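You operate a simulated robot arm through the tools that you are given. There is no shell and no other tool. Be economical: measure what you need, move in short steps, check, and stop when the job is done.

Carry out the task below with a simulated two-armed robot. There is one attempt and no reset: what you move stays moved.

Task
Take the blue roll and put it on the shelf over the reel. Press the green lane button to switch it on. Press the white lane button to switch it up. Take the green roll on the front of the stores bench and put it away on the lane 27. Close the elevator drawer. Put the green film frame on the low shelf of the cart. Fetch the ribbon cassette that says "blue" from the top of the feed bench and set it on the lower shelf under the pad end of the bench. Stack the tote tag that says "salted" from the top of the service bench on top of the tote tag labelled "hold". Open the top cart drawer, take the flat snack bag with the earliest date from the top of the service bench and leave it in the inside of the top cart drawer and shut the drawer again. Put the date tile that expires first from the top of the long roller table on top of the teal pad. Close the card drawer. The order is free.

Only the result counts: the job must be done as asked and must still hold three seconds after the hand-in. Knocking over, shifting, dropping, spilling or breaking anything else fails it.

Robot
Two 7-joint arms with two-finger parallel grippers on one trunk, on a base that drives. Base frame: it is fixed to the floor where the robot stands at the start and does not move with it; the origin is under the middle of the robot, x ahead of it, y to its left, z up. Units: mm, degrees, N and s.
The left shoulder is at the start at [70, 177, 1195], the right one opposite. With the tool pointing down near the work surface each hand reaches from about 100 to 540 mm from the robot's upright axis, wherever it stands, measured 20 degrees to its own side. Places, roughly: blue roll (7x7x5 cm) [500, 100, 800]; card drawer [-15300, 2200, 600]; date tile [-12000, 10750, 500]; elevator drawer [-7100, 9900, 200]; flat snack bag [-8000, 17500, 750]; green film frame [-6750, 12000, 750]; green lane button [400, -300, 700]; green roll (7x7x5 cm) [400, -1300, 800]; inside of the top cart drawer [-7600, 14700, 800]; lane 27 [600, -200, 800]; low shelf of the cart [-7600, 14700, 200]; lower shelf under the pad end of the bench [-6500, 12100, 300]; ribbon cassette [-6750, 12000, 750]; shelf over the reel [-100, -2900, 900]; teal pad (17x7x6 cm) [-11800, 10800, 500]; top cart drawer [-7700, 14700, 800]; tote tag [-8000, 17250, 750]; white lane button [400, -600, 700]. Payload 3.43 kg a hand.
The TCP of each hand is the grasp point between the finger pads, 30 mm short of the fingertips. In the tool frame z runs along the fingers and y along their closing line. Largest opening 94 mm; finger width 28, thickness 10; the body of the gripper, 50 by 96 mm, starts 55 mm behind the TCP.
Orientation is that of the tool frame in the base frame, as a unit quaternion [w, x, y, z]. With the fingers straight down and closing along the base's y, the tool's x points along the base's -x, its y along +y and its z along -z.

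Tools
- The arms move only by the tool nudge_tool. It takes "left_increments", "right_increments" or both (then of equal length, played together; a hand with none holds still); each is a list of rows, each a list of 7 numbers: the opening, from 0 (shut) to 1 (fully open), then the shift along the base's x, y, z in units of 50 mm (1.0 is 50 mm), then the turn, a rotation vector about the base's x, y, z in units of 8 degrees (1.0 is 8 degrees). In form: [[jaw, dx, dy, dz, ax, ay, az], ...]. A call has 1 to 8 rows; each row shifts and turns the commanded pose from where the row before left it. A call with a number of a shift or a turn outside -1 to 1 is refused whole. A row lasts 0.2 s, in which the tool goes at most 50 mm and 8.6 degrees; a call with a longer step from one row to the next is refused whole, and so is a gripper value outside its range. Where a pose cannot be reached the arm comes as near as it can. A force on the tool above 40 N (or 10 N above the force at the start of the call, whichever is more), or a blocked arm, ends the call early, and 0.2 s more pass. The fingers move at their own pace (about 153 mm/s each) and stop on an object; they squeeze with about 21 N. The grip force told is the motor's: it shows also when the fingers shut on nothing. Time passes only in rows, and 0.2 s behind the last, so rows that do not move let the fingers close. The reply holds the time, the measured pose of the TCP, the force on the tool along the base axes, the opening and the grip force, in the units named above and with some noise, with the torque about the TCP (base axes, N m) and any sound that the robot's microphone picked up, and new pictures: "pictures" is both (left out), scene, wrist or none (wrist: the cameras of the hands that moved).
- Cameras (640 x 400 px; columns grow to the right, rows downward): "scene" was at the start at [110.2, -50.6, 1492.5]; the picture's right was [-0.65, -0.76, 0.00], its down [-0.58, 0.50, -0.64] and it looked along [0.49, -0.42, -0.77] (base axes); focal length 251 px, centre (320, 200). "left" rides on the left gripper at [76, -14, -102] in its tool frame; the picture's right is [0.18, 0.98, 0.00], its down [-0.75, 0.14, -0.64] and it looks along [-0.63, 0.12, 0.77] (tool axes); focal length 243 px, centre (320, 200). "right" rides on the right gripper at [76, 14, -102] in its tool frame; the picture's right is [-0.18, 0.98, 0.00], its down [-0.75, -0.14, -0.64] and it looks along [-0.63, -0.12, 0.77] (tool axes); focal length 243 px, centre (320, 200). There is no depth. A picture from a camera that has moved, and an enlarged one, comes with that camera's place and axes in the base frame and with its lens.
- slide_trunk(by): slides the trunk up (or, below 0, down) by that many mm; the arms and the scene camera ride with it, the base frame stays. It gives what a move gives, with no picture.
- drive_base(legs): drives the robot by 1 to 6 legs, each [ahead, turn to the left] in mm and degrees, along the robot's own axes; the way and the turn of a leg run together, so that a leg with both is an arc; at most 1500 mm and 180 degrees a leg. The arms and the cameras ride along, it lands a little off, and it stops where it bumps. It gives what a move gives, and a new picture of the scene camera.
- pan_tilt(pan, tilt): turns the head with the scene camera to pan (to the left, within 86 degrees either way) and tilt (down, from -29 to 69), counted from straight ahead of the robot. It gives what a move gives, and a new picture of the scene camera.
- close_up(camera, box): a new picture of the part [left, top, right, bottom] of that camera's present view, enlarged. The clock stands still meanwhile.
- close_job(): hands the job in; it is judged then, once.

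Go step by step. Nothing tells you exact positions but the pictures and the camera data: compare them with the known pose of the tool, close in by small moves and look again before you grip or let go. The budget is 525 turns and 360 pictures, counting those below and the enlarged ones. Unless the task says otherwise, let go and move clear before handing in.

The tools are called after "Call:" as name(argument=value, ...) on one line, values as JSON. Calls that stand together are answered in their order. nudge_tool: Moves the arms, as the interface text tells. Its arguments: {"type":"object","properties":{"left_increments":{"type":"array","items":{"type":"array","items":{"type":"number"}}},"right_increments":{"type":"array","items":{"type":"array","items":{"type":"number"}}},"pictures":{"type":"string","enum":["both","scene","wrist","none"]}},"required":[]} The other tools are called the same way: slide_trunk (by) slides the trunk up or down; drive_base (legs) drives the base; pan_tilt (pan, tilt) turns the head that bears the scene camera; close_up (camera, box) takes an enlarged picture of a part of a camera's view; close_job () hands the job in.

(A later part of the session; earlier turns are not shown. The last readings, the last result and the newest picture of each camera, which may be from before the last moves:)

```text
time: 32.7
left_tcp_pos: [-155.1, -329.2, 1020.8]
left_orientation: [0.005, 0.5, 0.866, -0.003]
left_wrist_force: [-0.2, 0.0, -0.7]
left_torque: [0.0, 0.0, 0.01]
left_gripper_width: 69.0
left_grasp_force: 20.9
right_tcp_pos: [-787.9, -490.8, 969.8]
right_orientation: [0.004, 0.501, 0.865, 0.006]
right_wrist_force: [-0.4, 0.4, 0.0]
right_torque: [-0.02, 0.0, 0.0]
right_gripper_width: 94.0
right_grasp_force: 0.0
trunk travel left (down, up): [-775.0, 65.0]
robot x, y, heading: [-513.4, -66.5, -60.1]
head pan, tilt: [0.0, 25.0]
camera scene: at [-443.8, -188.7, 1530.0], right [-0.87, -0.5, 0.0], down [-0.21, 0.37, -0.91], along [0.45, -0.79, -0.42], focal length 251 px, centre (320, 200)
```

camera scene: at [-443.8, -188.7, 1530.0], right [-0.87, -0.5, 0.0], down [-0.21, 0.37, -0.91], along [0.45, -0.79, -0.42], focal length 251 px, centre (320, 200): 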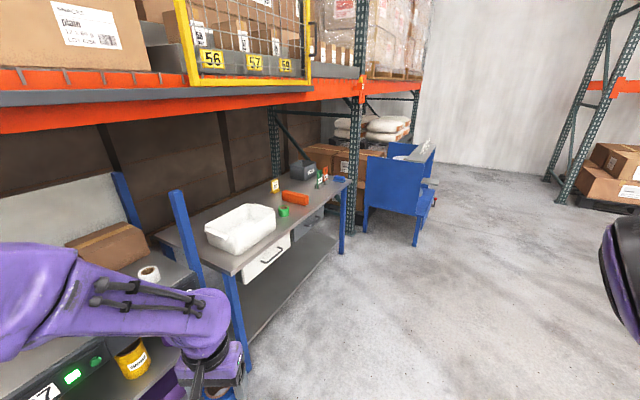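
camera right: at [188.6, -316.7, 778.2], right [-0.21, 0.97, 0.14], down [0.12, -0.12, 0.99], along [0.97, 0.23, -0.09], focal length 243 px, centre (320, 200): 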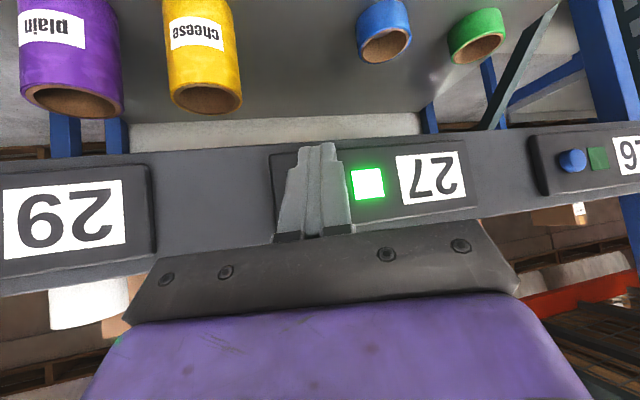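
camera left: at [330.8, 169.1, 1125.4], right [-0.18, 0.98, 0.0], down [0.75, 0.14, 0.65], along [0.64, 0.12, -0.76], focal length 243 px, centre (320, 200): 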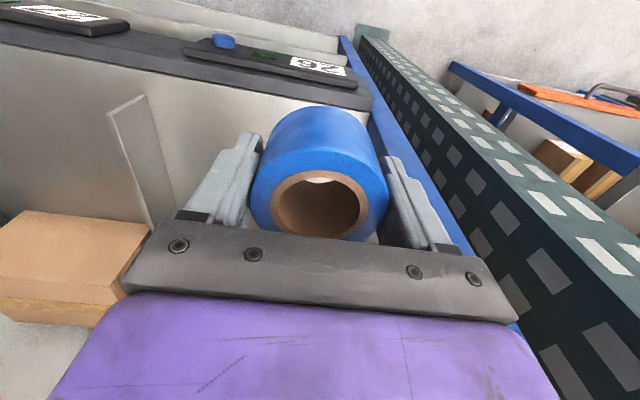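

The green roll is on the stores bench and the blue reel stand is beyond it. I will drive along the aisle toward the stand.

Call:
drive_base(legs=[[0, -40], [1200, 10], [400, 0]])

Call:
pan_tilt(pan=30, tilt=35)

```text
time: 42.7
left_tcp_pos: [-354.2, -2065.9, 1021.6]
left_orientation: [0.004, 0.688, 0.726, -0.004]
left_wrist_force: [-0.2, -0.2, -1.4]
left_torque: [0.0, 0.01, 0.01]
left_gripper_width: 69.0
left_grasp_force: 20.8
right_tcp_pos: [-993.0, -1924.1, 970.2]
right_orientation: [0.006, 0.688, 0.725, 0.005]
right_wrist_force: [-0.8, 0.6, -0.7]
right_torque: [-0.04, 0.0, 0.01]
right_gripper_width: 93.8
right_grasp_force: 0.2
trunk travel left (down, up): [-775.0, 65.0]
robot x, y, heading: [-557.5, -1667.1, -86.7]
head pan, tilt: [0.0, 25.0]
camera scene: at [-549.7, -1808.0, 1530.2], right [-1.0, -0.05, 0.0], down [-0.02, 0.42, -0.91], along [0.05, -0.91, -0.42], focal length 251 px, centre (320, 200)
```

scene: 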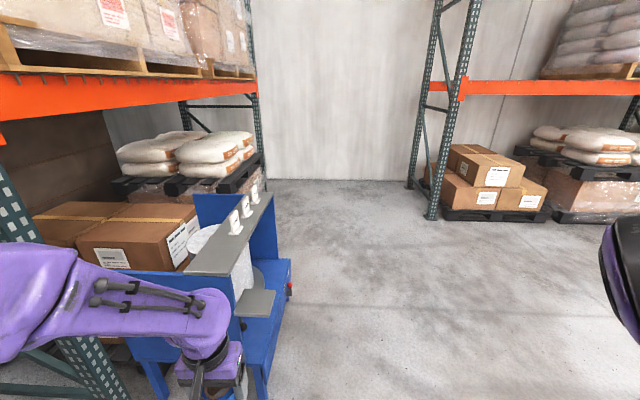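

```text
time: 43.7
left_tcp_pos: [-354.1, -2065.9, 1021.5]
left_orientation: [0.005, 0.689, 0.725, -0.003]
left_wrist_force: [0.3, 0.1, -1.8]
left_torque: [0.0, 0.02, -0.02]
left_gripper_width: 68.9
left_grasp_force: 21.4
right_tcp_pos: [-994.5, -1923.9, 969.9]
right_orientation: [0.006, 0.689, 0.725, 0.005]
right_wrist_force: [-0.7, -0.1, 0.4]
right_torque: [-0.01, 0.04, 0.0]
right_gripper_width: 94.1
right_grasp_force: 0.0
trunk travel left (down, up): [-775.0, 65.0]
robot x, y, heading: [-556.3, -1669.7, -86.8]
head pan, tilt: [30.0, 35.0]
camera scene: at [-507.0, -1790.6, 1514.4], right [-0.84, -0.54, 0.0], down [-0.31, 0.48, -0.82], along [0.45, -0.69, -0.57], focal length 251 px, centre (320, 200)
```

scene: 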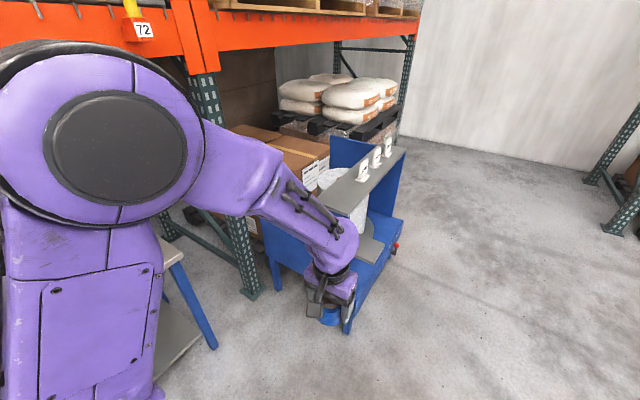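

The grey shelf on the blue stand spans about x −165 to −13 and y −2510 to −3280 at z ≈ 900, with small white stands on its far part. I will raise the left hand, drive beside the shelf and face it.

Call:
nudge_tool(left_increments=[[0.5, 0, 0, 0.9, 0, 0, 0], [0.5, 0, 0, 0.9, 0, 0, 0], [0.5, 0, 0, 0.9, 0, 0, 0]], pictures="none")

Call:
drive_base(legs=[[0, -6], [1040, 0], [0, 92]])

Call:
pan_tilt(pan=10, tilt=45)

```text
time: 44.5
left_tcp_pos: [-353.7, -2064.1, 1152.9]
left_orientation: [0.003, 0.687, 0.726, -0.005]
left_wrist_force: [-0.4, -0.3, -1.7]
left_torque: [0.05, 0.03, -0.01]
left_gripper_width: 68.9
left_grasp_force: 21.1
right_tcp_pos: [-992.2, -1924.1, 970.1]
right_orientation: [0.005, 0.689, 0.725, 0.005]
right_wrist_force: [-0.4, -0.5, 0.4]
right_torque: [-0.01, 0.0, 0.02]
right_gripper_width: 94.0
right_grasp_force: 0.2
trunk travel left (down, up): [-775.0, 65.0]
robot x, y, heading: [-559.3, -1665.5, -87.0]
head pan, tilt: [30.0, 35.0]
```

```text
time: 54.3
left_tcp_pos: [-201.6, -2528.3, 1154.2]
left_orientation: [0.005, -0.001, 1.0, 0.0]
left_wrist_force: [0.3, -0.1, -1.8]
left_torque: [0.03, -0.02, 0.03]
left_gripper_width: 68.9
left_grasp_force: 21.0
right_tcp_pos: [-374.1, -3156.7, 970.4]
right_orientation: [0.0, 0.001, 1.0, 0.008]
right_wrist_force: [0.1, 0.5, -0.2]
right_torque: [0.03, -0.02, 0.01]
right_gripper_width: 93.7
right_grasp_force: 0.0
trunk travel left (down, up): [-775.0, 65.0]
robot x, y, heading: [-611.3, -2705.8, 0.2]
head pan, tilt: [30.0, 35.0]
camera scene: at [-480.9, -2666.2, 1514.4], right [0.5, -0.87, 0.0], down [-0.5, -0.29, -0.82], along [0.71, 0.41, -0.57], focal length 251 px, centre (320, 200)
```

scene: 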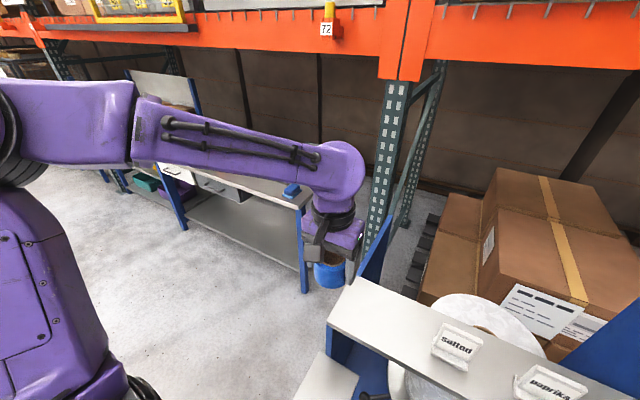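

```text
time: 55.1
left_tcp_pos: [-201.0, -2527.8, 1154.9]
left_orientation: [0.006, -0.001, 1.0, 0.0]
left_wrist_force: [-0.7, -0.2, -1.7]
left_torque: [-0.01, 0.02, -0.04]
left_gripper_width: 68.9
left_grasp_force: 20.8
right_tcp_pos: [-374.5, -3156.3, 969.4]
right_orientation: [0.0, 0.001, 1.0, 0.008]
right_wrist_force: [-0.1, -0.2, 0.5]
right_torque: [0.0, 0.01, 0.01]
right_gripper_width: 94.0
right_grasp_force: 0.0
trunk travel left (down, up): [-775.0, 65.0]
robot x, y, heading: [-609.3, -2712.9, -0.3]
head pan, tilt: [10.0, 45.0]
camera scene: at [-477.1, -2695.8, 1499.6], right [0.18, -0.98, 0.0], down [-0.7, -0.12, -0.71], along [0.7, 0.12, -0.71], focal length 251 px, centre (320, 200)
```

scene: 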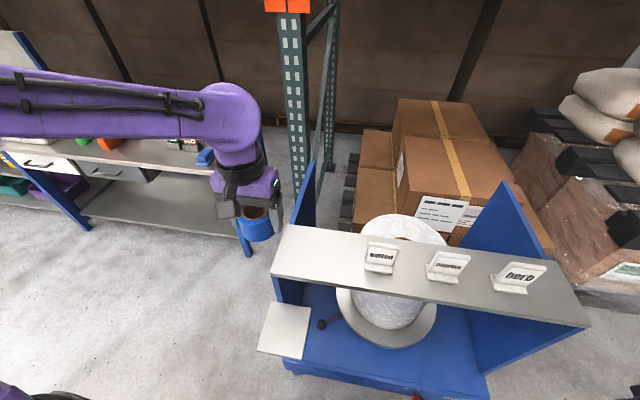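

The shelf top is at about z = 893. I will place the roll on the free left end, near (−95, −2590).

Call:
nudge_tool(left_increments=[[0.5, 0.7, -0.4, 0, 0, 0, 0], [0.5, 0.7, -0.4, 0, 0, 0, 0], [0.5, 0.72, -0.44, 0, 0, 0, 0], [0.5, 0, 0, -0.95, 0, 0, 0], [0.5, 0, 0, -0.95, 0, 0, 0], [0.5, 0, 0, -0.95, 0, 0, 0], [0.5, 0, 0, -0.95, 0, 0, 0]])

```text
time: 56.7
left_tcp_pos: [-96.2, -2591.8, 959.9]
left_orientation: [0.005, -0.001, 1.0, 0.0]
left_wrist_force: [0.2, 0.2, -1.3]
left_torque: [-0.02, 0.03, -0.01]
left_gripper_width: 69.2
left_grasp_force: 21.4
right_tcp_pos: [-374.2, -3157.7, 969.7]
right_orientation: [-0.001, 0.001, 1.0, 0.008]
right_wrist_force: [-0.1, -0.5, -0.6]
right_torque: [0.02, -0.01, 0.0]
right_gripper_width: 94.1
right_grasp_force: 0.0
trunk travel left (down, up): [-775.0, 65.0]
robot x, y, heading: [-610.2, -2708.5, -0.2]
head pan, tilt: [10.0, 45.0]
camera scene: at [-475.5, -2696.0, 1499.5], right [0.17, -0.98, 0.0], down [-0.7, -0.12, -0.71], along [0.7, 0.12, -0.71], focal length 251 px, centre (320, 200)
camera left: at [-173.5, -2604.6, 1062.7], right [-0.19, 0.98, 0.0], down [0.75, 0.14, 0.65], along [0.64, 0.12, -0.76], focal length 243 px, centre (320, 200)
```

scene: 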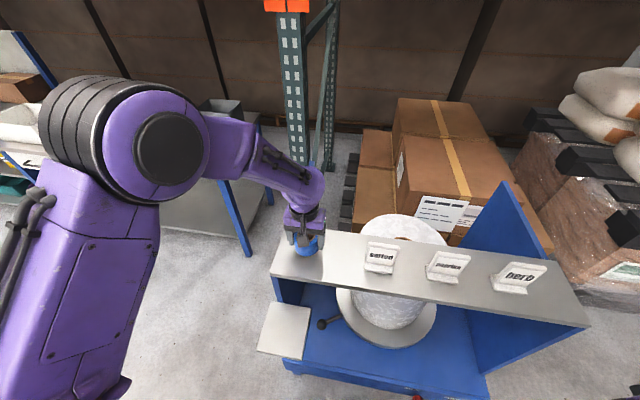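
left: 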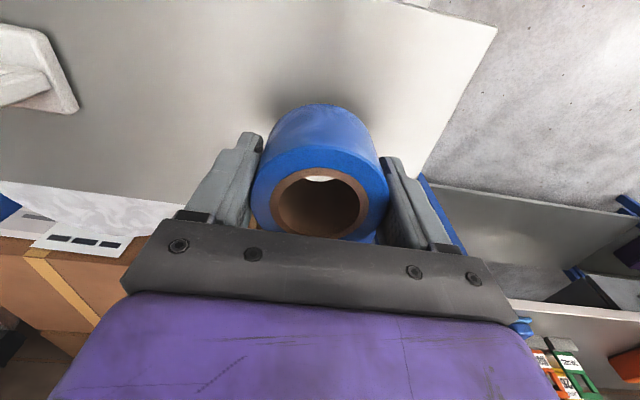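

Call:
nudge_tool(left_increments=[[0.5, -0.2, 0, -0.3, 0, 0, 0], [0.5, 0, 0, -0.1, 0, 0, 0], [0.5, 0, 0, -0.1, 0, 0, 0], [0.5, 0, 0, -0.1, 0, 0, 0], [0.5, 0, 0, -0.1, 0, 0, 0], [0.5, 0, 0, -0.1, 0, 0, 0]], pictures="wrist")

```text
time: 58.2
left_tcp_pos: [-105.2, -2591.5, 931.0]
left_orientation: [0.013, 0.0, 1.0, -0.001]
left_wrist_force: [-7.3, -0.5, 25.7]
left_torque: [0.98, 0.62, 0.26]
left_gripper_width: 68.5
left_grasp_force: 21.6
right_tcp_pos: [-378.2, -3157.8, 970.6]
right_orientation: [0.002, 0.001, 1.0, 0.008]
right_wrist_force: [0.5, -1.6, 0.0]
right_torque: [0.0, 0.03, -0.05]
right_gripper_width: 94.1
right_grasp_force: 0.0
trunk travel left (down, up): [-775.0, 65.0]
robot x, y, heading: [-607.0, -2708.5, 0.1]
head pan, tilt: [10.0, 45.0]
stopped in row 6 (left hand): the force on the tool passed its limit (the readings are from after the stop); the commanded pose is now the measured one
camera left: at [-183.2, -2603.6, 1032.6], right [-0.19, 0.98, -0.01], down [0.74, 0.14, 0.66], along [0.65, 0.12, -0.75], focal length 243 px, centre (320, 200)
```

left: 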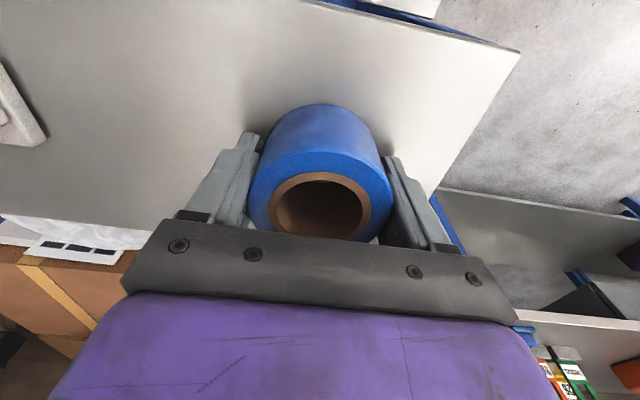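

The roll is down on the shelf. I will release and lift clear.

Call:
nudge_tool(left_increments=[[0.5, 0, 0, 0.04, 0, 0, 0], [1, 0, 0, 0, 0, 0, 0], [1, 0, 0, 0, 0, 0, 0], [1, 0, 0, 0.5, 0, 0, 0], [1, 0, 0, 0.8, 0, 0, 0], [1, 0, 0, 0.9, 0, 0, 0], [1, 0, 0, 0.9, 0, 0, 0], [1, -0.7, 0, 0.6, 0, 0, 0]], pictures="scene")

```text
time: 60.0
left_tcp_pos: [-141.9, -2590.1, 1117.1]
left_orientation: [0.012, -0.001, 1.0, 0.0]
left_wrist_force: [-0.3, 0.3, -0.3]
left_torque: [-0.04, -0.04, 0.0]
left_gripper_width: 94.1
left_grasp_force: 0.0
right_tcp_pos: [-378.0, -3157.2, 969.1]
right_orientation: [0.001, 0.001, 1.0, 0.008]
right_wrist_force: [0.1, 0.6, -0.9]
right_torque: [0.0, -0.01, 0.03]
right_gripper_width: 93.7
right_grasp_force: 0.1
trunk travel left (down, up): [-775.0, 65.0]
robot x, y, heading: [-609.3, -2711.7, 0.3]
head pan, tilt: [10.0, 45.0]
camera scene: at [-481.2, -2696.1, 1499.9], right [0.17, -0.98, 0.0], down [-0.69, -0.12, -0.71], along [0.7, 0.12, -0.71], focal length 251 px, centre (320, 200)
```

scene: 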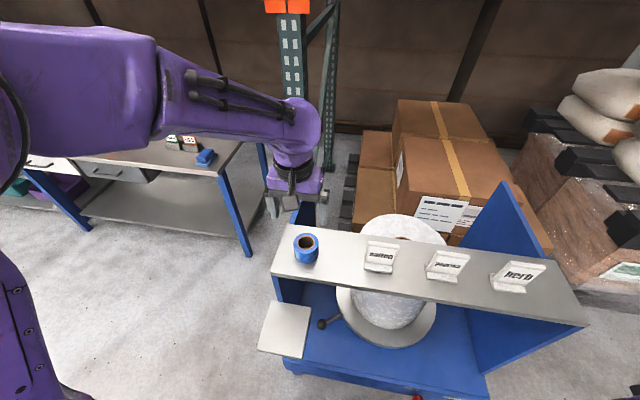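

The blue roll is placed. Next I go to the stores bench for the green roll.

Call:
drive_base(legs=[[-350, 0], [0, 66.2], [1388, 0], [0, -66.2]])

Call:
pan_tilt(pan=10, tilt=45)

```text
time: 74.5
left_tcp_pos: [72.2, -1285.1, 1113.7]
left_orientation: [0.011, -0.028, 1.0, -0.001]
left_wrist_force: [-0.2, 0.2, 0.5]
left_torque: [0.0, 0.0, -0.01]
left_gripper_width: 93.7
left_grasp_force: 0.1
right_tcp_pos: [-136.1, -1863.4, 969.9]
right_orientation: [0.0, -0.024, 1.0, 0.008]
right_wrist_force: [1.2, 0.4, 0.0]
right_torque: [-0.03, -0.03, -0.01]
right_gripper_width: 94.0
right_grasp_force: 0.2
trunk travel left (down, up): [-775.0, 65.0]
robot x, y, heading: [-392.3, -1431.0, 3.1]
head pan, tilt: [10.0, 45.0]
camera scene: at [-261.7, -1408.4, 1499.6], right [0.23, -0.97, 0.0], down [-0.69, -0.16, -0.71], along [0.69, 0.16, -0.71], focal length 251 px, centre (320, 200)
```

scene: 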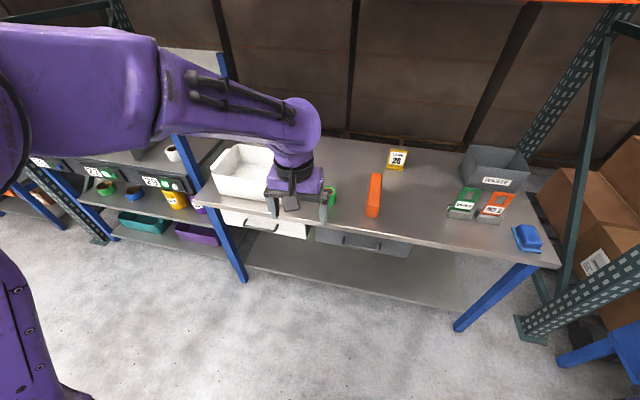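

```text
time: 75.1
left_tcp_pos: [72.0, -1285.3, 1114.8]
left_orientation: [0.01, -0.027, 1.0, -0.001]
left_wrist_force: [-0.3, 0.3, -0.7]
left_torque: [-0.02, 0.02, -0.02]
left_gripper_width: 94.1
left_grasp_force: 0.0
right_tcp_pos: [-135.1, -1864.0, 969.9]
right_orientation: [0.0, -0.026, 1.0, 0.008]
right_wrist_force: [0.1, -0.7, 0.5]
right_torque: [-0.01, 0.03, -0.01]
right_gripper_width: 94.0
right_grasp_force: 0.1
trunk travel left (down, up): [-775.0, 65.0]
robot x, y, heading: [-392.8, -1428.8, 3.3]
head pan, tilt: [10.0, 45.0]
camera scene: at [-261.7, -1408.6, 1499.6], right [0.23, -0.97, 0.0], down [-0.69, -0.16, -0.71], along [0.69, 0.16, -0.71], focal length 251 px, centre (320, 200)
```

scene: 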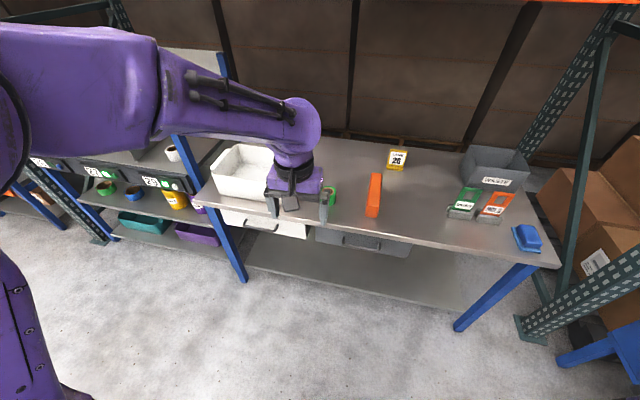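

Call:
drive_base(legs=[[310, -3]])

Call:
nudge_tool(left_increments=[[1, 0.3, 0, -0.8, 0, 0, 0], [1, 0.3, 0, -0.8, 0, 0, 0], [1, 0.3, 0, -0.8, 0, 0, 0]], pictures="wrist")

```text
time: 77.2
left_tcp_pos: [397.7, -1306.5, 1116.5]
left_orientation: [0.011, 0.003, 1.0, 0.0]
left_wrist_force: [0.5, 0.2, 0.5]
left_torque: [0.02, 0.02, 0.01]
left_gripper_width: 94.0
left_grasp_force: 0.0
right_tcp_pos: [156.6, -1871.0, 970.0]
right_orientation: [0.0, 0.005, 1.0, 0.007]
right_wrist_force: [0.7, -0.5, 0.2]
right_torque: [0.0, 0.0, 0.04]
right_gripper_width: 94.0
right_grasp_force: 0.0
trunk travel left (down, up): [-775.0, 65.0]
robot x, y, heading: [-71.5, -1421.5, -0.5]
head pan, tilt: [10.0, 45.0]
camera scene: at [58.7, -1409.1, 1499.7], right [0.17, -0.99, 0.0], down [-0.7, -0.12, -0.71], along [0.7, 0.12, -0.71], focal length 251 px, centre (320, 200)
```

scene: 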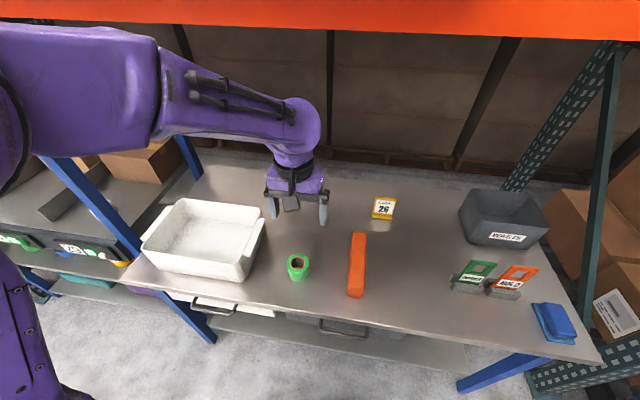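

```text
time: 78.0
left_tcp_pos: [444.6, -1308.6, 991.8]
left_orientation: [0.011, 0.003, 1.0, -0.001]
left_wrist_force: [0.0, -0.4, 0.1]
left_torque: [0.01, 0.08, -0.03]
left_gripper_width: 94.0
left_grasp_force: 0.0
right_tcp_pos: [159.0, -1871.2, 969.4]
right_orientation: [-0.001, 0.005, 1.0, 0.009]
right_wrist_force: [-0.7, 0.0, 0.0]
right_torque: [-0.03, 0.0, -0.02]
right_gripper_width: 93.7
right_grasp_force: 0.0
trunk travel left (down, up): [-775.0, 65.0]
robot x, y, heading: [-68.7, -1421.6, -0.5]
head pan, tilt: [10.0, 45.0]
camera left: at [366.5, -1319.8, 1094.9], right [-0.18, 0.98, -0.01], down [0.74, 0.14, 0.66], along [0.65, 0.11, -0.75], focal length 243 px, centre (320, 200)
```

left: 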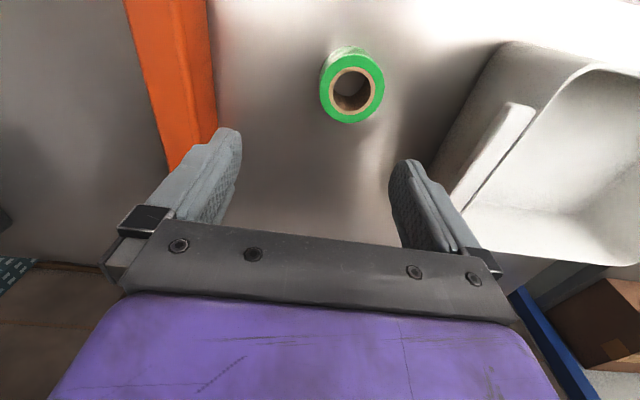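

Call:
nudge_tool(left_increments=[[1, -0.07, 0.67, 0, 0, 0, 0], [1, 0, 0, -0.9, 0, 0, 0], [1, 0, 0, -0.9, 0, 0, 0], [1, 0, 0, -0.9, 0, 0, 0], [1, 0, 0, -0.5, 0, 0, 0]], pictures="wrist")

```text
time: 79.2
left_tcp_pos: [443.4, -1271.6, 834.1]
left_orientation: [0.011, 0.004, 1.0, -0.002]
left_wrist_force: [0.4, 0.2, -0.7]
left_torque: [0.01, -0.05, 0.0]
left_gripper_width: 93.9
left_grasp_force: 0.0
right_tcp_pos: [158.3, -1871.6, 969.3]
right_orientation: [-0.002, 0.005, 1.0, 0.008]
right_wrist_force: [0.4, -0.3, -0.5]
right_torque: [0.01, 0.01, 0.02]
right_gripper_width: 93.9
right_grasp_force: 0.1
trunk travel left (down, up): [-775.0, 65.0]
robot x, y, heading: [-67.9, -1420.4, -0.2]
head pan, tilt: [10.0, 45.0]
camera left: at [364.7, -1284.4, 937.5], right [-0.18, 0.98, -0.01], down [0.74, 0.14, 0.66], along [0.65, 0.11, -0.75], focal length 243 px, centre (320, 200)
```

left: 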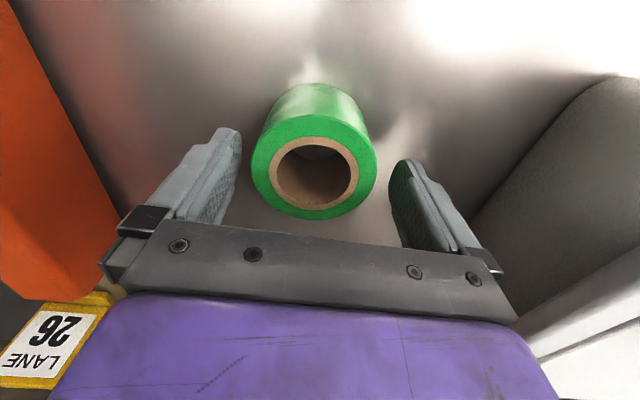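

Call:
nudge_tool(left_increments=[[1, -0.04, -0.07, -0.3, 0, 0, 0], [1, 0, 0, -0.14, 0, 0, 0], [0.5, 0, 0, 0, 0, 0, 0], [0.5, 0, 0, 0, 0, 0, 0], [0.5, 0, 0, 0.3, 0, 0, 0]], pictures="wrist")

```text
time: 80.4
left_tcp_pos: [438.5, -1277.0, 827.0]
left_orientation: [0.011, 0.004, 1.0, 0.0]
left_wrist_force: [0.2, -0.6, -1.0]
left_torque: [0.0, 0.0, 0.01]
left_gripper_width: 68.0
left_grasp_force: 21.2
right_tcp_pos: [157.7, -1871.1, 969.6]
right_orientation: [-0.001, 0.006, 1.0, 0.008]
right_wrist_force: [0.0, 0.9, 0.1]
right_torque: [-0.01, 0.0, 0.02]
right_gripper_width: 93.8
right_grasp_force: 0.0
trunk travel left (down, up): [-775.0, 65.0]
robot x, y, heading: [-74.0, -1422.6, -0.3]
head pan, tilt: [10.0, 45.0]
camera left: at [359.3, -1288.6, 929.2], right [-0.18, 0.98, -0.01], down [0.74, 0.14, 0.66], along [0.65, 0.11, -0.75], focal length 243 px, centre (320, 200)
```

left: 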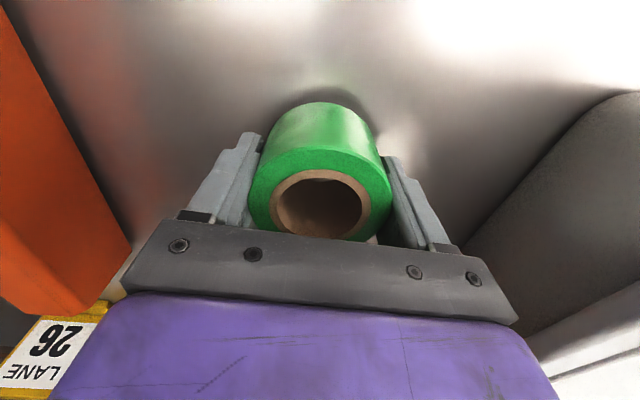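

Holding the green roll. I will lift, back off and drive to the flow rack.

Call:
nudge_tool(left_increments=[[0.5, 0, 0, 0.9, 0, 0, 0], [0.5, 0, 0, 0.95, 0, 0, 0], [0.5, 0, 0, 0.95, 0, 0, 0], [0.5, 0, 0, 0.95, 0, 0, 0], [0.5, 0, 0, 0.95, 0, 0, 0]], pictures="none")

Call:
drive_base(legs=[[-320, 0], [0, 90], [1272, 0], [0, -90], [350, 0]])

Call:
pan_tilt(pan=-10, tilt=50)

```text
time: 81.6
left_tcp_pos: [436.4, -1277.4, 1063.0]
left_orientation: [0.011, 0.003, 1.0, -0.002]
left_wrist_force: [0.0, -0.2, -1.2]
left_torque: [0.01, -0.01, 0.05]
left_gripper_width: 68.0
left_grasp_force: 21.4
right_tcp_pos: [158.1, -1871.7, 970.1]
right_orientation: [0.001, 0.005, 1.0, 0.008]
right_wrist_force: [0.1, 0.6, 0.4]
right_torque: [-0.02, -0.01, 0.01]
right_gripper_width: 93.8
right_grasp_force: 0.0
trunk travel left (down, up): [-775.0, 65.0]
robot x, y, heading: [-70.6, -1422.9, -0.1]
head pan, tilt: [10.0, 45.0]
```

```text
time: 99.4
left_tcp_pos: [480.9, -29.4, 1061.8]
left_orientation: [0.011, 0.023, 1.0, -0.001]
left_wrist_force: [-0.2, 0.4, -2.0]
left_torque: [-0.05, -0.02, -0.04]
left_gripper_width: 68.0
left_grasp_force: 21.3
right_tcp_pos: [178.7, -612.4, 969.5]
right_orientation: [0.001, 0.024, 1.0, 0.008]
right_wrist_force: [-0.6, 0.3, 0.3]
right_torque: [-0.01, 0.02, -0.02]
right_gripper_width: 93.8
right_grasp_force: 0.1
trunk travel left (down, up): [-775.0, 65.0]
robot x, y, heading: [-36.7, -157.0, -2.9]
head pan, tilt: [10.0, 45.0]
camera scene: at [97.2, -146.3, 1499.7], right [0.13, -0.99, 0.0], down [-0.7, -0.09, -0.71], along [0.7, 0.09, -0.71], focal length 251 px, centre (320, 200)
```

scene: 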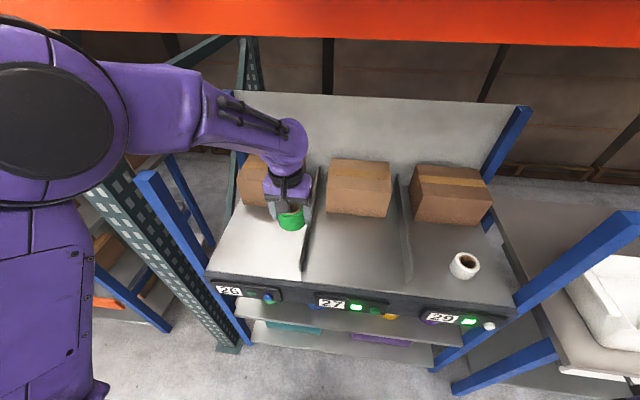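

```text
time: 100.2
left_tcp_pos: [482.9, -29.3, 1060.6]
left_orientation: [0.011, 0.022, 1.0, -0.001]
left_wrist_force: [-0.1, -0.8, -1.4]
left_torque: [-0.03, 0.0, -0.01]
left_gripper_width: 67.6
left_grasp_force: 21.3
right_tcp_pos: [179.5, -611.4, 969.5]
right_orientation: [0.0, 0.024, 1.0, 0.008]
right_wrist_force: [-0.6, 0.3, 0.0]
right_torque: [0.01, 0.01, 0.03]
right_gripper_width: 93.9
right_grasp_force: 0.0
trunk travel left (down, up): [-775.0, 65.0]
robot x, y, heading: [-32.5, -154.3, -2.9]
head pan, tilt: [-10.0, 50.0]
camera scene: at [93.1, -173.5, 1492.6], right [-0.22, -0.98, 0.0], down [-0.75, 0.17, -0.64], along [0.63, -0.14, -0.77], focal length 251 px, centre (320, 200)
```

scene: 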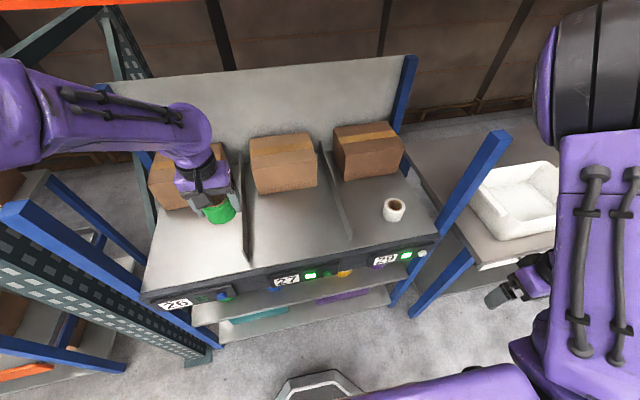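

Lane 27's free bed centre is near (515–540, −200). I will carry the roll over the divider and lower it.

Call:
nudge_tool(left_increments=[[0.5, 0.15, -0.85, 0, 0, 0, 0], [0.5, 0.15, -0.85, 0, 0, 0, 0], [0.5, 0.15, -0.85, 0, 0, 0, 0], [0.5, 0.15, -0.85, -0.3, 0, 0, 0], [0.5, 0, 0, -0.95, 0, 0, 0], [0.5, 0, 0, -0.95, 0, 0, 0], [0.5, 0, 0, -0.9, 0, 0, 0]])

```text
time: 101.8
left_tcp_pos: [514.7, -197.2, 905.9]
left_orientation: [0.01, 0.023, 1.0, 0.0]
left_wrist_force: [-0.5, 0.4, -1.5]
left_torque: [0.0, 0.04, 0.05]
left_gripper_width: 67.9
left_grasp_force: 21.4
right_tcp_pos: [180.4, -612.5, 969.5]
right_orientation: [0.0, 0.025, 1.0, 0.007]
right_wrist_force: [-0.8, -0.6, -0.9]
right_torque: [0.0, 0.02, 0.03]
right_gripper_width: 94.1
right_grasp_force: 0.0
trunk travel left (down, up): [-775.0, 65.0]
robot x, y, heading: [-33.7, -155.3, -2.6]
head pan, tilt: [-10.0, 50.0]
camera scene: at [94.7, -174.3, 1492.5], right [-0.22, -0.98, 0.0], down [-0.75, 0.17, -0.64], along [0.63, -0.14, -0.77], focal length 251 px, centre (320, 200)
camera left: at [436.1, -207.2, 1008.3], right [-0.14, 0.99, 0.0], down [0.75, 0.11, 0.66], along [0.65, 0.09, -0.75], focal length 243 px, centre (320, 200)
```

scene: 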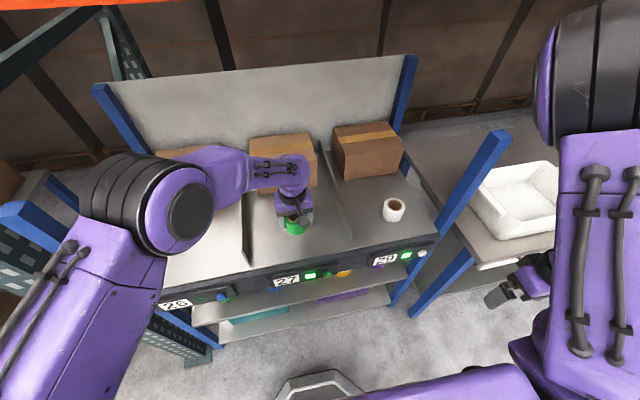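
left: 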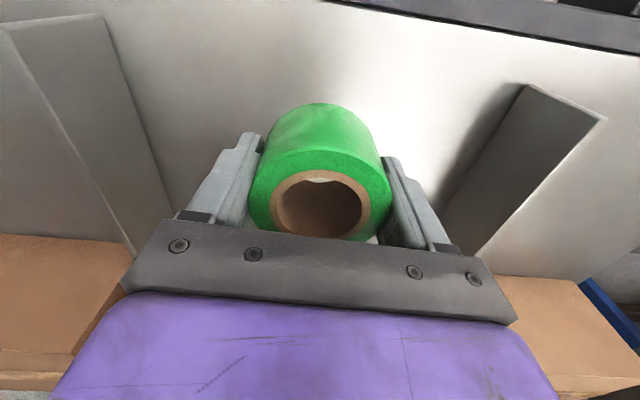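

Call:
nudge_tool(left_increments=[[0.5, 0, 0, -0.9, 0, 0, 0], [0.5, 0, 0, -0.25, 0, 0, 0], [0.5, 0, 0, -0.1, 0, 0, 0], [0.5, 0, 0, -0.1, 0, 0, 0], [0.5, 0, 0, -0.1, 0, 0, 0], [0.5, 0, 0, -0.1, 0, 0, 0], [0.5, 0, 0, -0.1, 0, 0, 0]], pictures="none")

```text
time: 103.5
left_tcp_pos: [511.5, -198.6, 830.2]
left_orientation: [0.016, 0.023, 1.0, -0.002]
left_wrist_force: [-0.2, 0.2, 40.3]
left_torque: [1.3, 0.7, -0.01]
left_gripper_width: 68.2
left_grasp_force: 21.0
right_tcp_pos: [175.1, -611.5, 971.9]
right_orientation: [0.001, 0.024, 1.0, 0.008]
right_wrist_force: [0.3, 0.0, 0.5]
right_torque: [0.01, -0.02, -0.03]
right_gripper_width: 94.1
right_grasp_force: 0.0
trunk travel left (down, up): [-775.0, 65.0]
robot x, y, heading: [-35.8, -156.1, -2.8]
head pan, tilt: [-10.0, 50.0]
```

The roll is on the bed. I will release and rise.

Call:
nudge_tool(left_increments=[[0.5, 0, 0, 0.05, 0, 0, 0], [1, 0, 0, 0, 0, 0, 0], [1, 0, 0, 0, 0, 0, 0], [1, 0, 0, 0.5, 0, 0, 0], [1, 0, 0, 0.9, 0, 0, 0], [1, 0, 0, 0.9, 0, 0, 0], [1, 0, 0.3, 0.9, 0, 0, 0], [1, 0, 0.8, 0.5, 0, 0, 0]], pictures="scene")

```text
time: 105.2
left_tcp_pos: [509.8, -143.3, 1012.3]
left_orientation: [0.011, 0.024, 1.0, -0.001]
left_wrist_force: [-0.7, 0.3, 1.1]
left_torque: [-0.03, 0.01, 0.01]
left_gripper_width: 93.8
left_grasp_force: 0.1
right_tcp_pos: [178.6, -611.5, 970.9]
right_orientation: [0.0, 0.025, 1.0, 0.007]
right_wrist_force: [-0.8, 0.5, -0.4]
right_torque: [-0.01, 0.02, -0.01]
right_gripper_width: 94.2
right_grasp_force: 0.1
trunk travel left (down, up): [-775.0, 65.0]
robot x, y, heading: [-36.5, -152.4, -2.6]
head pan, tilt: [-10.0, 50.0]
camera scene: at [91.6, -171.8, 1492.7], right [-0.22, -0.98, 0.0], down [-0.75, 0.17, -0.64], along [0.63, -0.14, -0.77], focal length 251 px, centre (320, 200)
```

scene: 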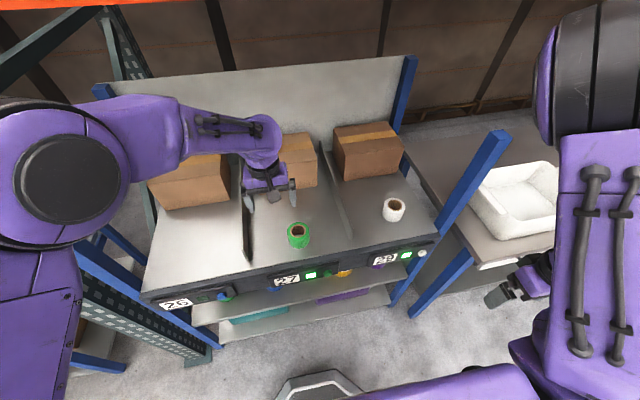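

The green roll stands in lane 27. Now I tilt the right hand again to examine the white button.

Call:
nudge_tool(right_increments=[[0, 0.4, 0.08, -0.7, 0, -0.94, 0], [0, 0.4, 0.08, -0.7, 0, -0.94, 0], [0, 0.4, 0.08, -0.7, 0, -0.94, 0], [0, 0.4, 0.08, -0.7, 0, -0.94, 0], [0, 0.4, 0.08, -0.7, 0, -0.94, 0], [0, 0.4, 0.08, -0.7, 0, -0.94, 0]], pictures="wrist")

```text
time: 106.7
left_tcp_pos: [510.4, -144.3, 1009.8]
left_orientation: [0.009, 0.023, 1.0, -0.001]
left_wrist_force: [0.7, 0.1, -0.5]
left_torque: [0.0, 0.01, 0.01]
left_gripper_width: 93.9
left_grasp_force: 0.1
right_tcp_pos: [281.0, -598.0, 777.7]
right_orientation: [0.344, 0.024, 0.939, 0.003]
right_wrist_force: [-0.1, 0.4, -0.6]
right_torque: [0.04, -0.01, 0.01]
right_gripper_width: 0.1
right_grasp_force: 21.0
right hand out of reach, approached as far as the arm can: row 2, 3
trunk travel left (down, up): [-775.0, 65.0]
robot x, y, heading: [-36.0, -153.1, -2.7]
head pan, tilt: [-10.0, 50.0]
camera right: at [156.5, -580.7, 806.6], right [0.18, 0.97, 0.14], down [0.15, -0.17, 0.97], along [0.97, -0.15, -0.18], focal length 243 px, centre (320, 200)
```

right: 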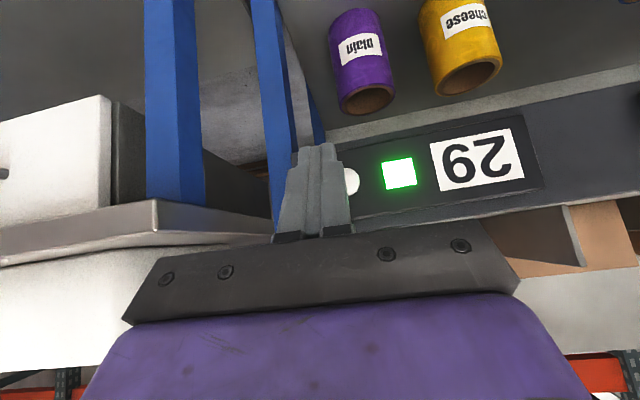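

Call:
nudge_tool(right_increments=[[0, 0.6, 0.2, -0.27, 0, 0, 0], [0, 0.6, 0, 0, 0, 0, 0], [0, 0.4, 0, 0, 0, 0, 0], [0, 0.2, 0, 0, 0, 0, 0], [0, 0.12, 0, 0, 0, 0, 0], [0, 0.08, 0, 0, 0, 0, 0], [0, -0.7, 0, 0, 0, 0, 0]], pictures="wrist")

```text
time: 108.2
left_tcp_pos: [511.6, -144.5, 1011.2]
left_orientation: [0.011, 0.022, 1.0, 0.0]
left_wrist_force: [0.0, 0.5, 0.8]
left_torque: [0.01, -0.02, -0.01]
left_gripper_width: 93.9
left_grasp_force: 0.1
right_tcp_pos: [346.7, -587.8, 763.8]
right_orientation: [0.345, 0.021, 0.938, 0.003]
right_wrist_force: [-0.9, 1.1, -0.5]
right_torque: [-0.04, 0.0, -0.02]
right_gripper_width: 0.0
right_grasp_force: 20.7
trunk travel left (down, up): [-775.0, 65.0]
robot x, y, heading: [-33.0, -156.3, -2.4]
head pan, tilt: [-10.0, 50.0]
heard: click
camera right: at [222.9, -570.7, 793.3], right [0.18, 0.97, 0.14], down [0.15, -0.17, 0.97], along [0.97, -0.15, -0.18], focal length 243 px, centre (320, 200)
```

right: 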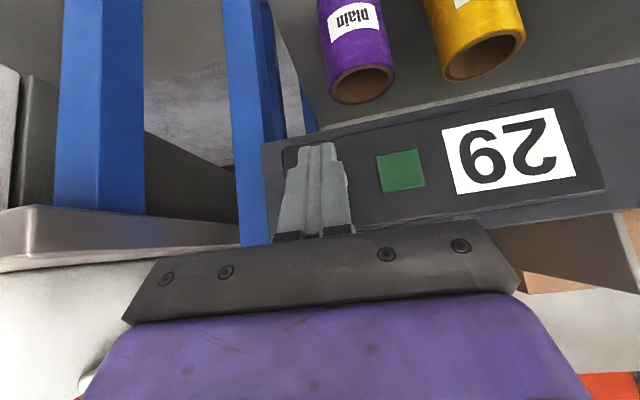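

It is a plain two-state toggle; "on" was lit for green, so I leave the white button in the state that one press gives, which is dark. I will tuck the arms for travel.

Call:
nudge_tool(right_increments=[[0, -0.9, 0, 0.2, 0, 0.9, 0], [0, -0.6, 0, 0.7, 0, 0.9, 0], [0, 0, 0, 0.9, 0, 0.9, 0], [0, 0, 0, 0.9, 0, 0.9, 0], [0.5, 0, 0.2, 0.9, 0, 0.9, 0], [1, 0, 0.2, 0.9, 0, 0.5, 0]], left_increments=[[1, 0, 0, 0.9, 0, 0, 0], [1, -0.3, 0.6, 0.3, 0, 0, 0], [1, -0.7, 0.6, 0, 0, 0, 0], [1, -0.7, 0.6, 0, 0, 0, 0], [1, -0.8, 0.5, 0, 0, 0, 0], [1, -0.8, 0.5, 0, 0, 0, 0]], pictures="none")

Call:
drive_base(legs=[[-700, 0], [0, 120]])

Call:
pan_tilt(pan=0, tilt=10)

```text
time: 109.7
left_tcp_pos: [344.2, 4.9, 1072.8]
left_orientation: [0.012, 0.023, 1.0, -0.005]
left_wrist_force: [-0.3, 1.8, 0.2]
left_torque: [-0.1, -0.02, 0.04]
left_gripper_width: 94.1
left_grasp_force: 0.0
right_tcp_pos: [269.1, -561.0, 992.2]
right_orientation: [0.004, 0.023, 1.0, -0.008]
right_wrist_force: [-0.4, 1.1, 1.0]
right_torque: [-0.03, -0.02, 0.02]
right_gripper_width: 94.1
right_grasp_force: 0.1
trunk travel left (down, up): [-775.0, 65.0]
robot x, y, heading: [-34.1, -155.0, -2.7]
head pan, tilt: [-10.0, 50.0]
```

```text
time: 118.5
left_tcp_pos: [-1067.9, 129.9, 1073.0]
left_orientation: [-0.006, 0.856, -0.517, -0.009]
left_wrist_force: [0.3, 0.2, 0.5]
left_torque: [0.01, 0.01, -0.01]
left_gripper_width: 94.0
left_grasp_force: 0.0
right_tcp_pos: [-542.0, 351.6, 989.6]
right_orientation: [-0.005, 0.857, -0.516, -0.001]
right_wrist_force: [-0.4, 0.8, -0.6]
right_torque: [0.0, -0.01, 0.0]
right_gripper_width: 93.9
right_grasp_force: 0.2
trunk travel left (down, up): [-775.0, 65.0]
robot x, y, heading: [-744.0, -124.1, 117.9]
head pan, tilt: [-10.0, 50.0]
camera scene: at [-788.3, -3.9, 1492.6], right [0.95, 0.3, 0.0], down [0.23, -0.73, -0.64], along [-0.2, 0.61, -0.77], focal length 251 px, centre (320, 200)
```

scene: 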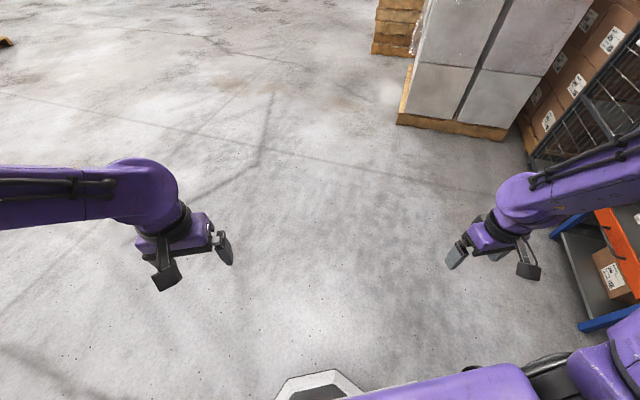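

```text
time: 119.6
left_tcp_pos: [-1067.7, 130.4, 1071.7]
left_orientation: [-0.007, 0.856, -0.517, -0.009]
left_wrist_force: [0.2, 0.7, 0.0]
left_torque: [-0.03, -0.01, -0.02]
left_gripper_width: 93.9
left_grasp_force: 0.0
right_tcp_pos: [-541.9, 351.0, 988.8]
right_orientation: [-0.004, 0.857, -0.516, 0.0]
right_wrist_force: [-0.2, 0.3, 0.5]
right_torque: [0.01, 0.01, 0.0]
right_gripper_width: 93.9
right_grasp_force: 0.0
trunk travel left (down, up): [-775.0, 65.0]
robot x, y, heading: [-746.1, -120.1, 117.5]
head pan, tilt: [0.0, 10.0]
camera scene: at [-808.1, 5.1, 1554.4], right [0.89, 0.47, 0.0], down [0.08, -0.15, -0.98], along [-0.46, 0.87, -0.17], focal length 251 px, centre (320, 200)
```

scene: 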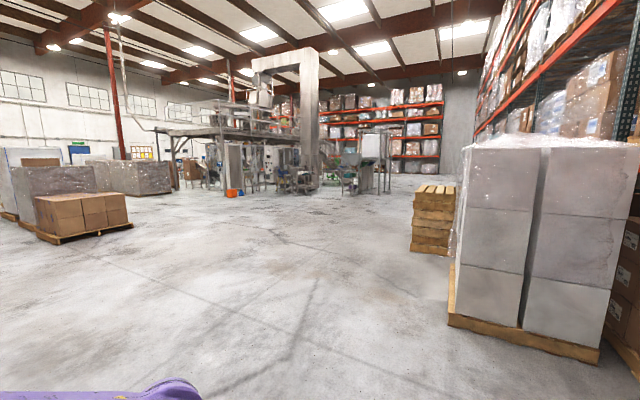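

The factory area lies ahead to the upper left. I will zoom in to plan the route.

Call:
close_up(camera="scene", box=[160, 100, 440, 220])

Call:
close_up(camera="scene", box=[0, 100, 240, 250])

```text
2.29 times, centred on (300, 160) of scene
camera zoom: at [-808.1, 5.1, 1554.4], right [0.89, 0.47, 0.0], down [0.08, -0.15, -0.98], along [-0.46, 0.87, -0.17], focal length 573 px, centre (366, 291)
```

zoom: 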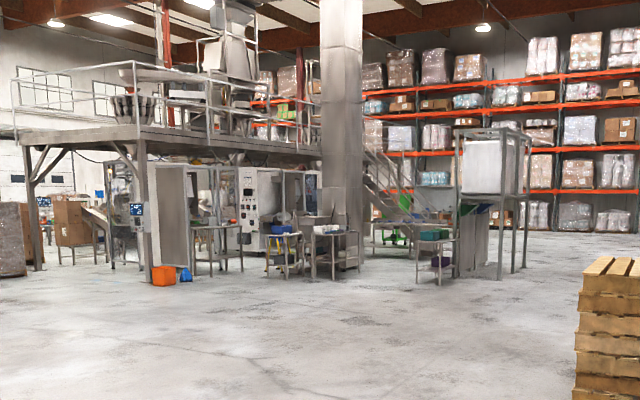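

```text
2.67 times, centred on (120, 175) of scene
camera zoom: at [-808.1, 5.1, 1554.4], right [0.89, 0.47, 0.0], down [0.08, -0.15, -0.98], along [-0.46, 0.87, -0.17], focal length 668 px, centre (853, 267)
```

zoom: 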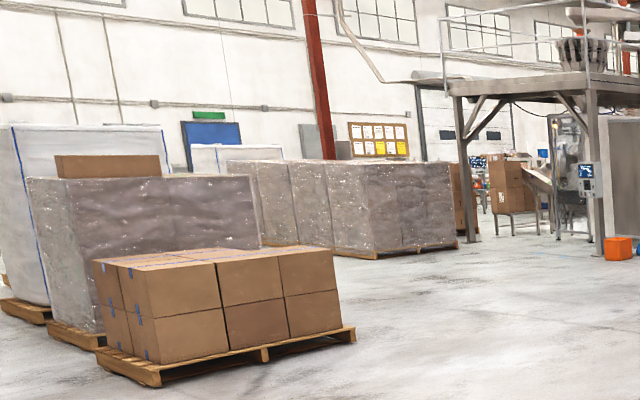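

The elevator, feed bench and cart lie about 10–17 m ahead over clear floor. I will drive there in long legs.

Call:
drive_base(legs=[[1500, 2.5], [1500, 0], [1500, 0], [1500, 0], [1500, 0]])

```text
time: 155.1
left_tcp_pos: [-4674.9, 6700.0, 1074.0]
left_orientation: [-0.007, 0.853, -0.522, -0.009]
left_wrist_force: [0.4, 0.3, -0.7]
left_torque: [0.02, -0.01, 0.0]
left_gripper_width: 94.2
left_grasp_force: 0.0
right_tcp_pos: [-4145.4, 6914.6, 988.7]
right_orientation: [-0.005, 0.854, -0.521, -0.001]
right_wrist_force: [0.0, -0.1, 0.0]
right_torque: [0.03, 0.01, 0.02]
right_gripper_width: 93.8
right_grasp_force: 0.0
trunk travel left (down, up): [-775.0, 65.0]
robot x, y, heading: [-4350.4, 6446.5, 117.2]
head pan, tilt: [0.0, 10.0]
camera scene: at [-4415.2, 6572.4, 1554.5], right [0.89, 0.46, 0.0], down [0.08, -0.15, -0.98], along [-0.45, 0.88, -0.17], focal length 251 px, centre (320, 200)
```

scene: 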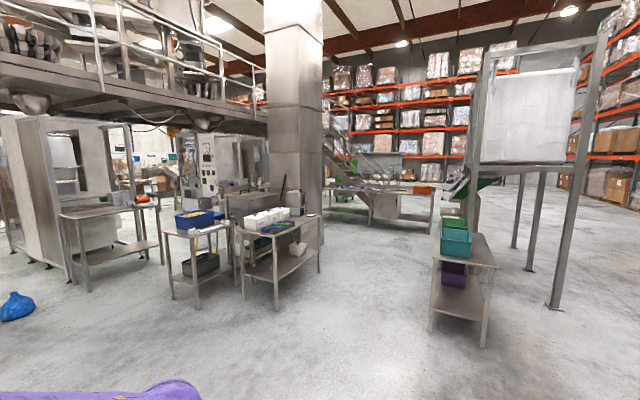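

Call:
drive_base(legs=[[0, -9], [1400, 0], [1300, 0], [0, 50]])

Call:
pan_tilt(pan=0, tilt=30)

```text
time: 171.3
left_tcp_pos: [-5670.4, 8974.5, 1073.3]
left_orientation: [-0.002, 0.987, -0.162, -0.01]
left_wrist_force: [0.1, -0.7, 0.1]
left_torque: [0.0, 0.02, -0.02]
left_gripper_width: 94.1
left_grasp_force: 0.0
right_tcp_pos: [-5441.2, 9498.3, 988.8]
right_orientation: [-0.005, 0.987, -0.16, -0.002]
right_wrist_force: [0.1, -0.3, 0.0]
right_torque: [0.02, 0.01, 0.0]
right_gripper_width: 93.8
right_grasp_force: 0.0
trunk travel left (down, up): [-775.0, 65.0]
robot x, y, heading: [-5259.7, 9018.0, 161.4]
head pan, tilt: [0.0, 10.0]
camera scene: at [-5395.1, 9063.6, 1554.5], right [0.32, 0.95, 0.0], down [0.16, -0.06, -0.98], along [-0.93, 0.31, -0.17], focal length 251 px, centre (320, 200)
```

scene: 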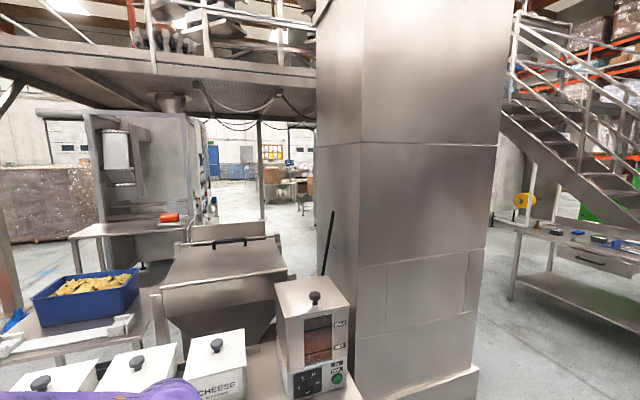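

```text
time: 172.1
left_tcp_pos: [-5670.9, 8975.4, 1073.8]
left_orientation: [-0.002, 0.987, -0.161, -0.01]
left_wrist_force: [-0.7, 0.4, -0.3]
left_torque: [0.0, -0.03, 0.01]
left_gripper_width: 94.1
left_grasp_force: 0.1
right_tcp_pos: [-5441.6, 9498.2, 988.8]
right_orientation: [-0.006, 0.987, -0.161, -0.002]
right_wrist_force: [0.3, -0.4, -0.7]
right_torque: [0.0, 0.01, -0.01]
right_gripper_width: 94.0
right_grasp_force: 0.1
trunk travel left (down, up): [-775.0, 65.0]
robot x, y, heading: [-5259.7, 9018.2, 161.5]
head pan, tilt: [0.0, 30.0]
camera scene: at [-5392.9, 9062.3, 1522.2], right [0.32, 0.95, 0.0], down [0.47, -0.16, -0.87], along [-0.82, 0.28, -0.5], focal length 251 px, centre (320, 200)
```

scene: 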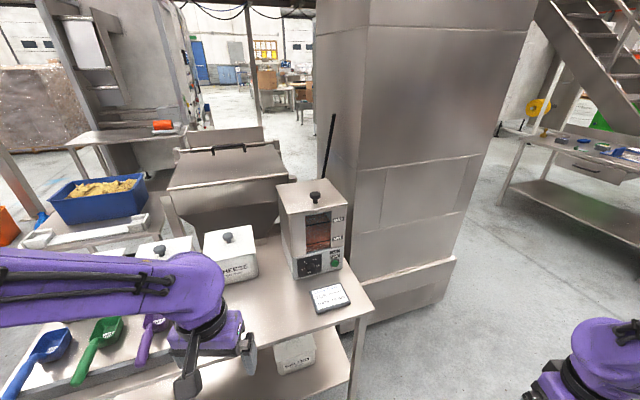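

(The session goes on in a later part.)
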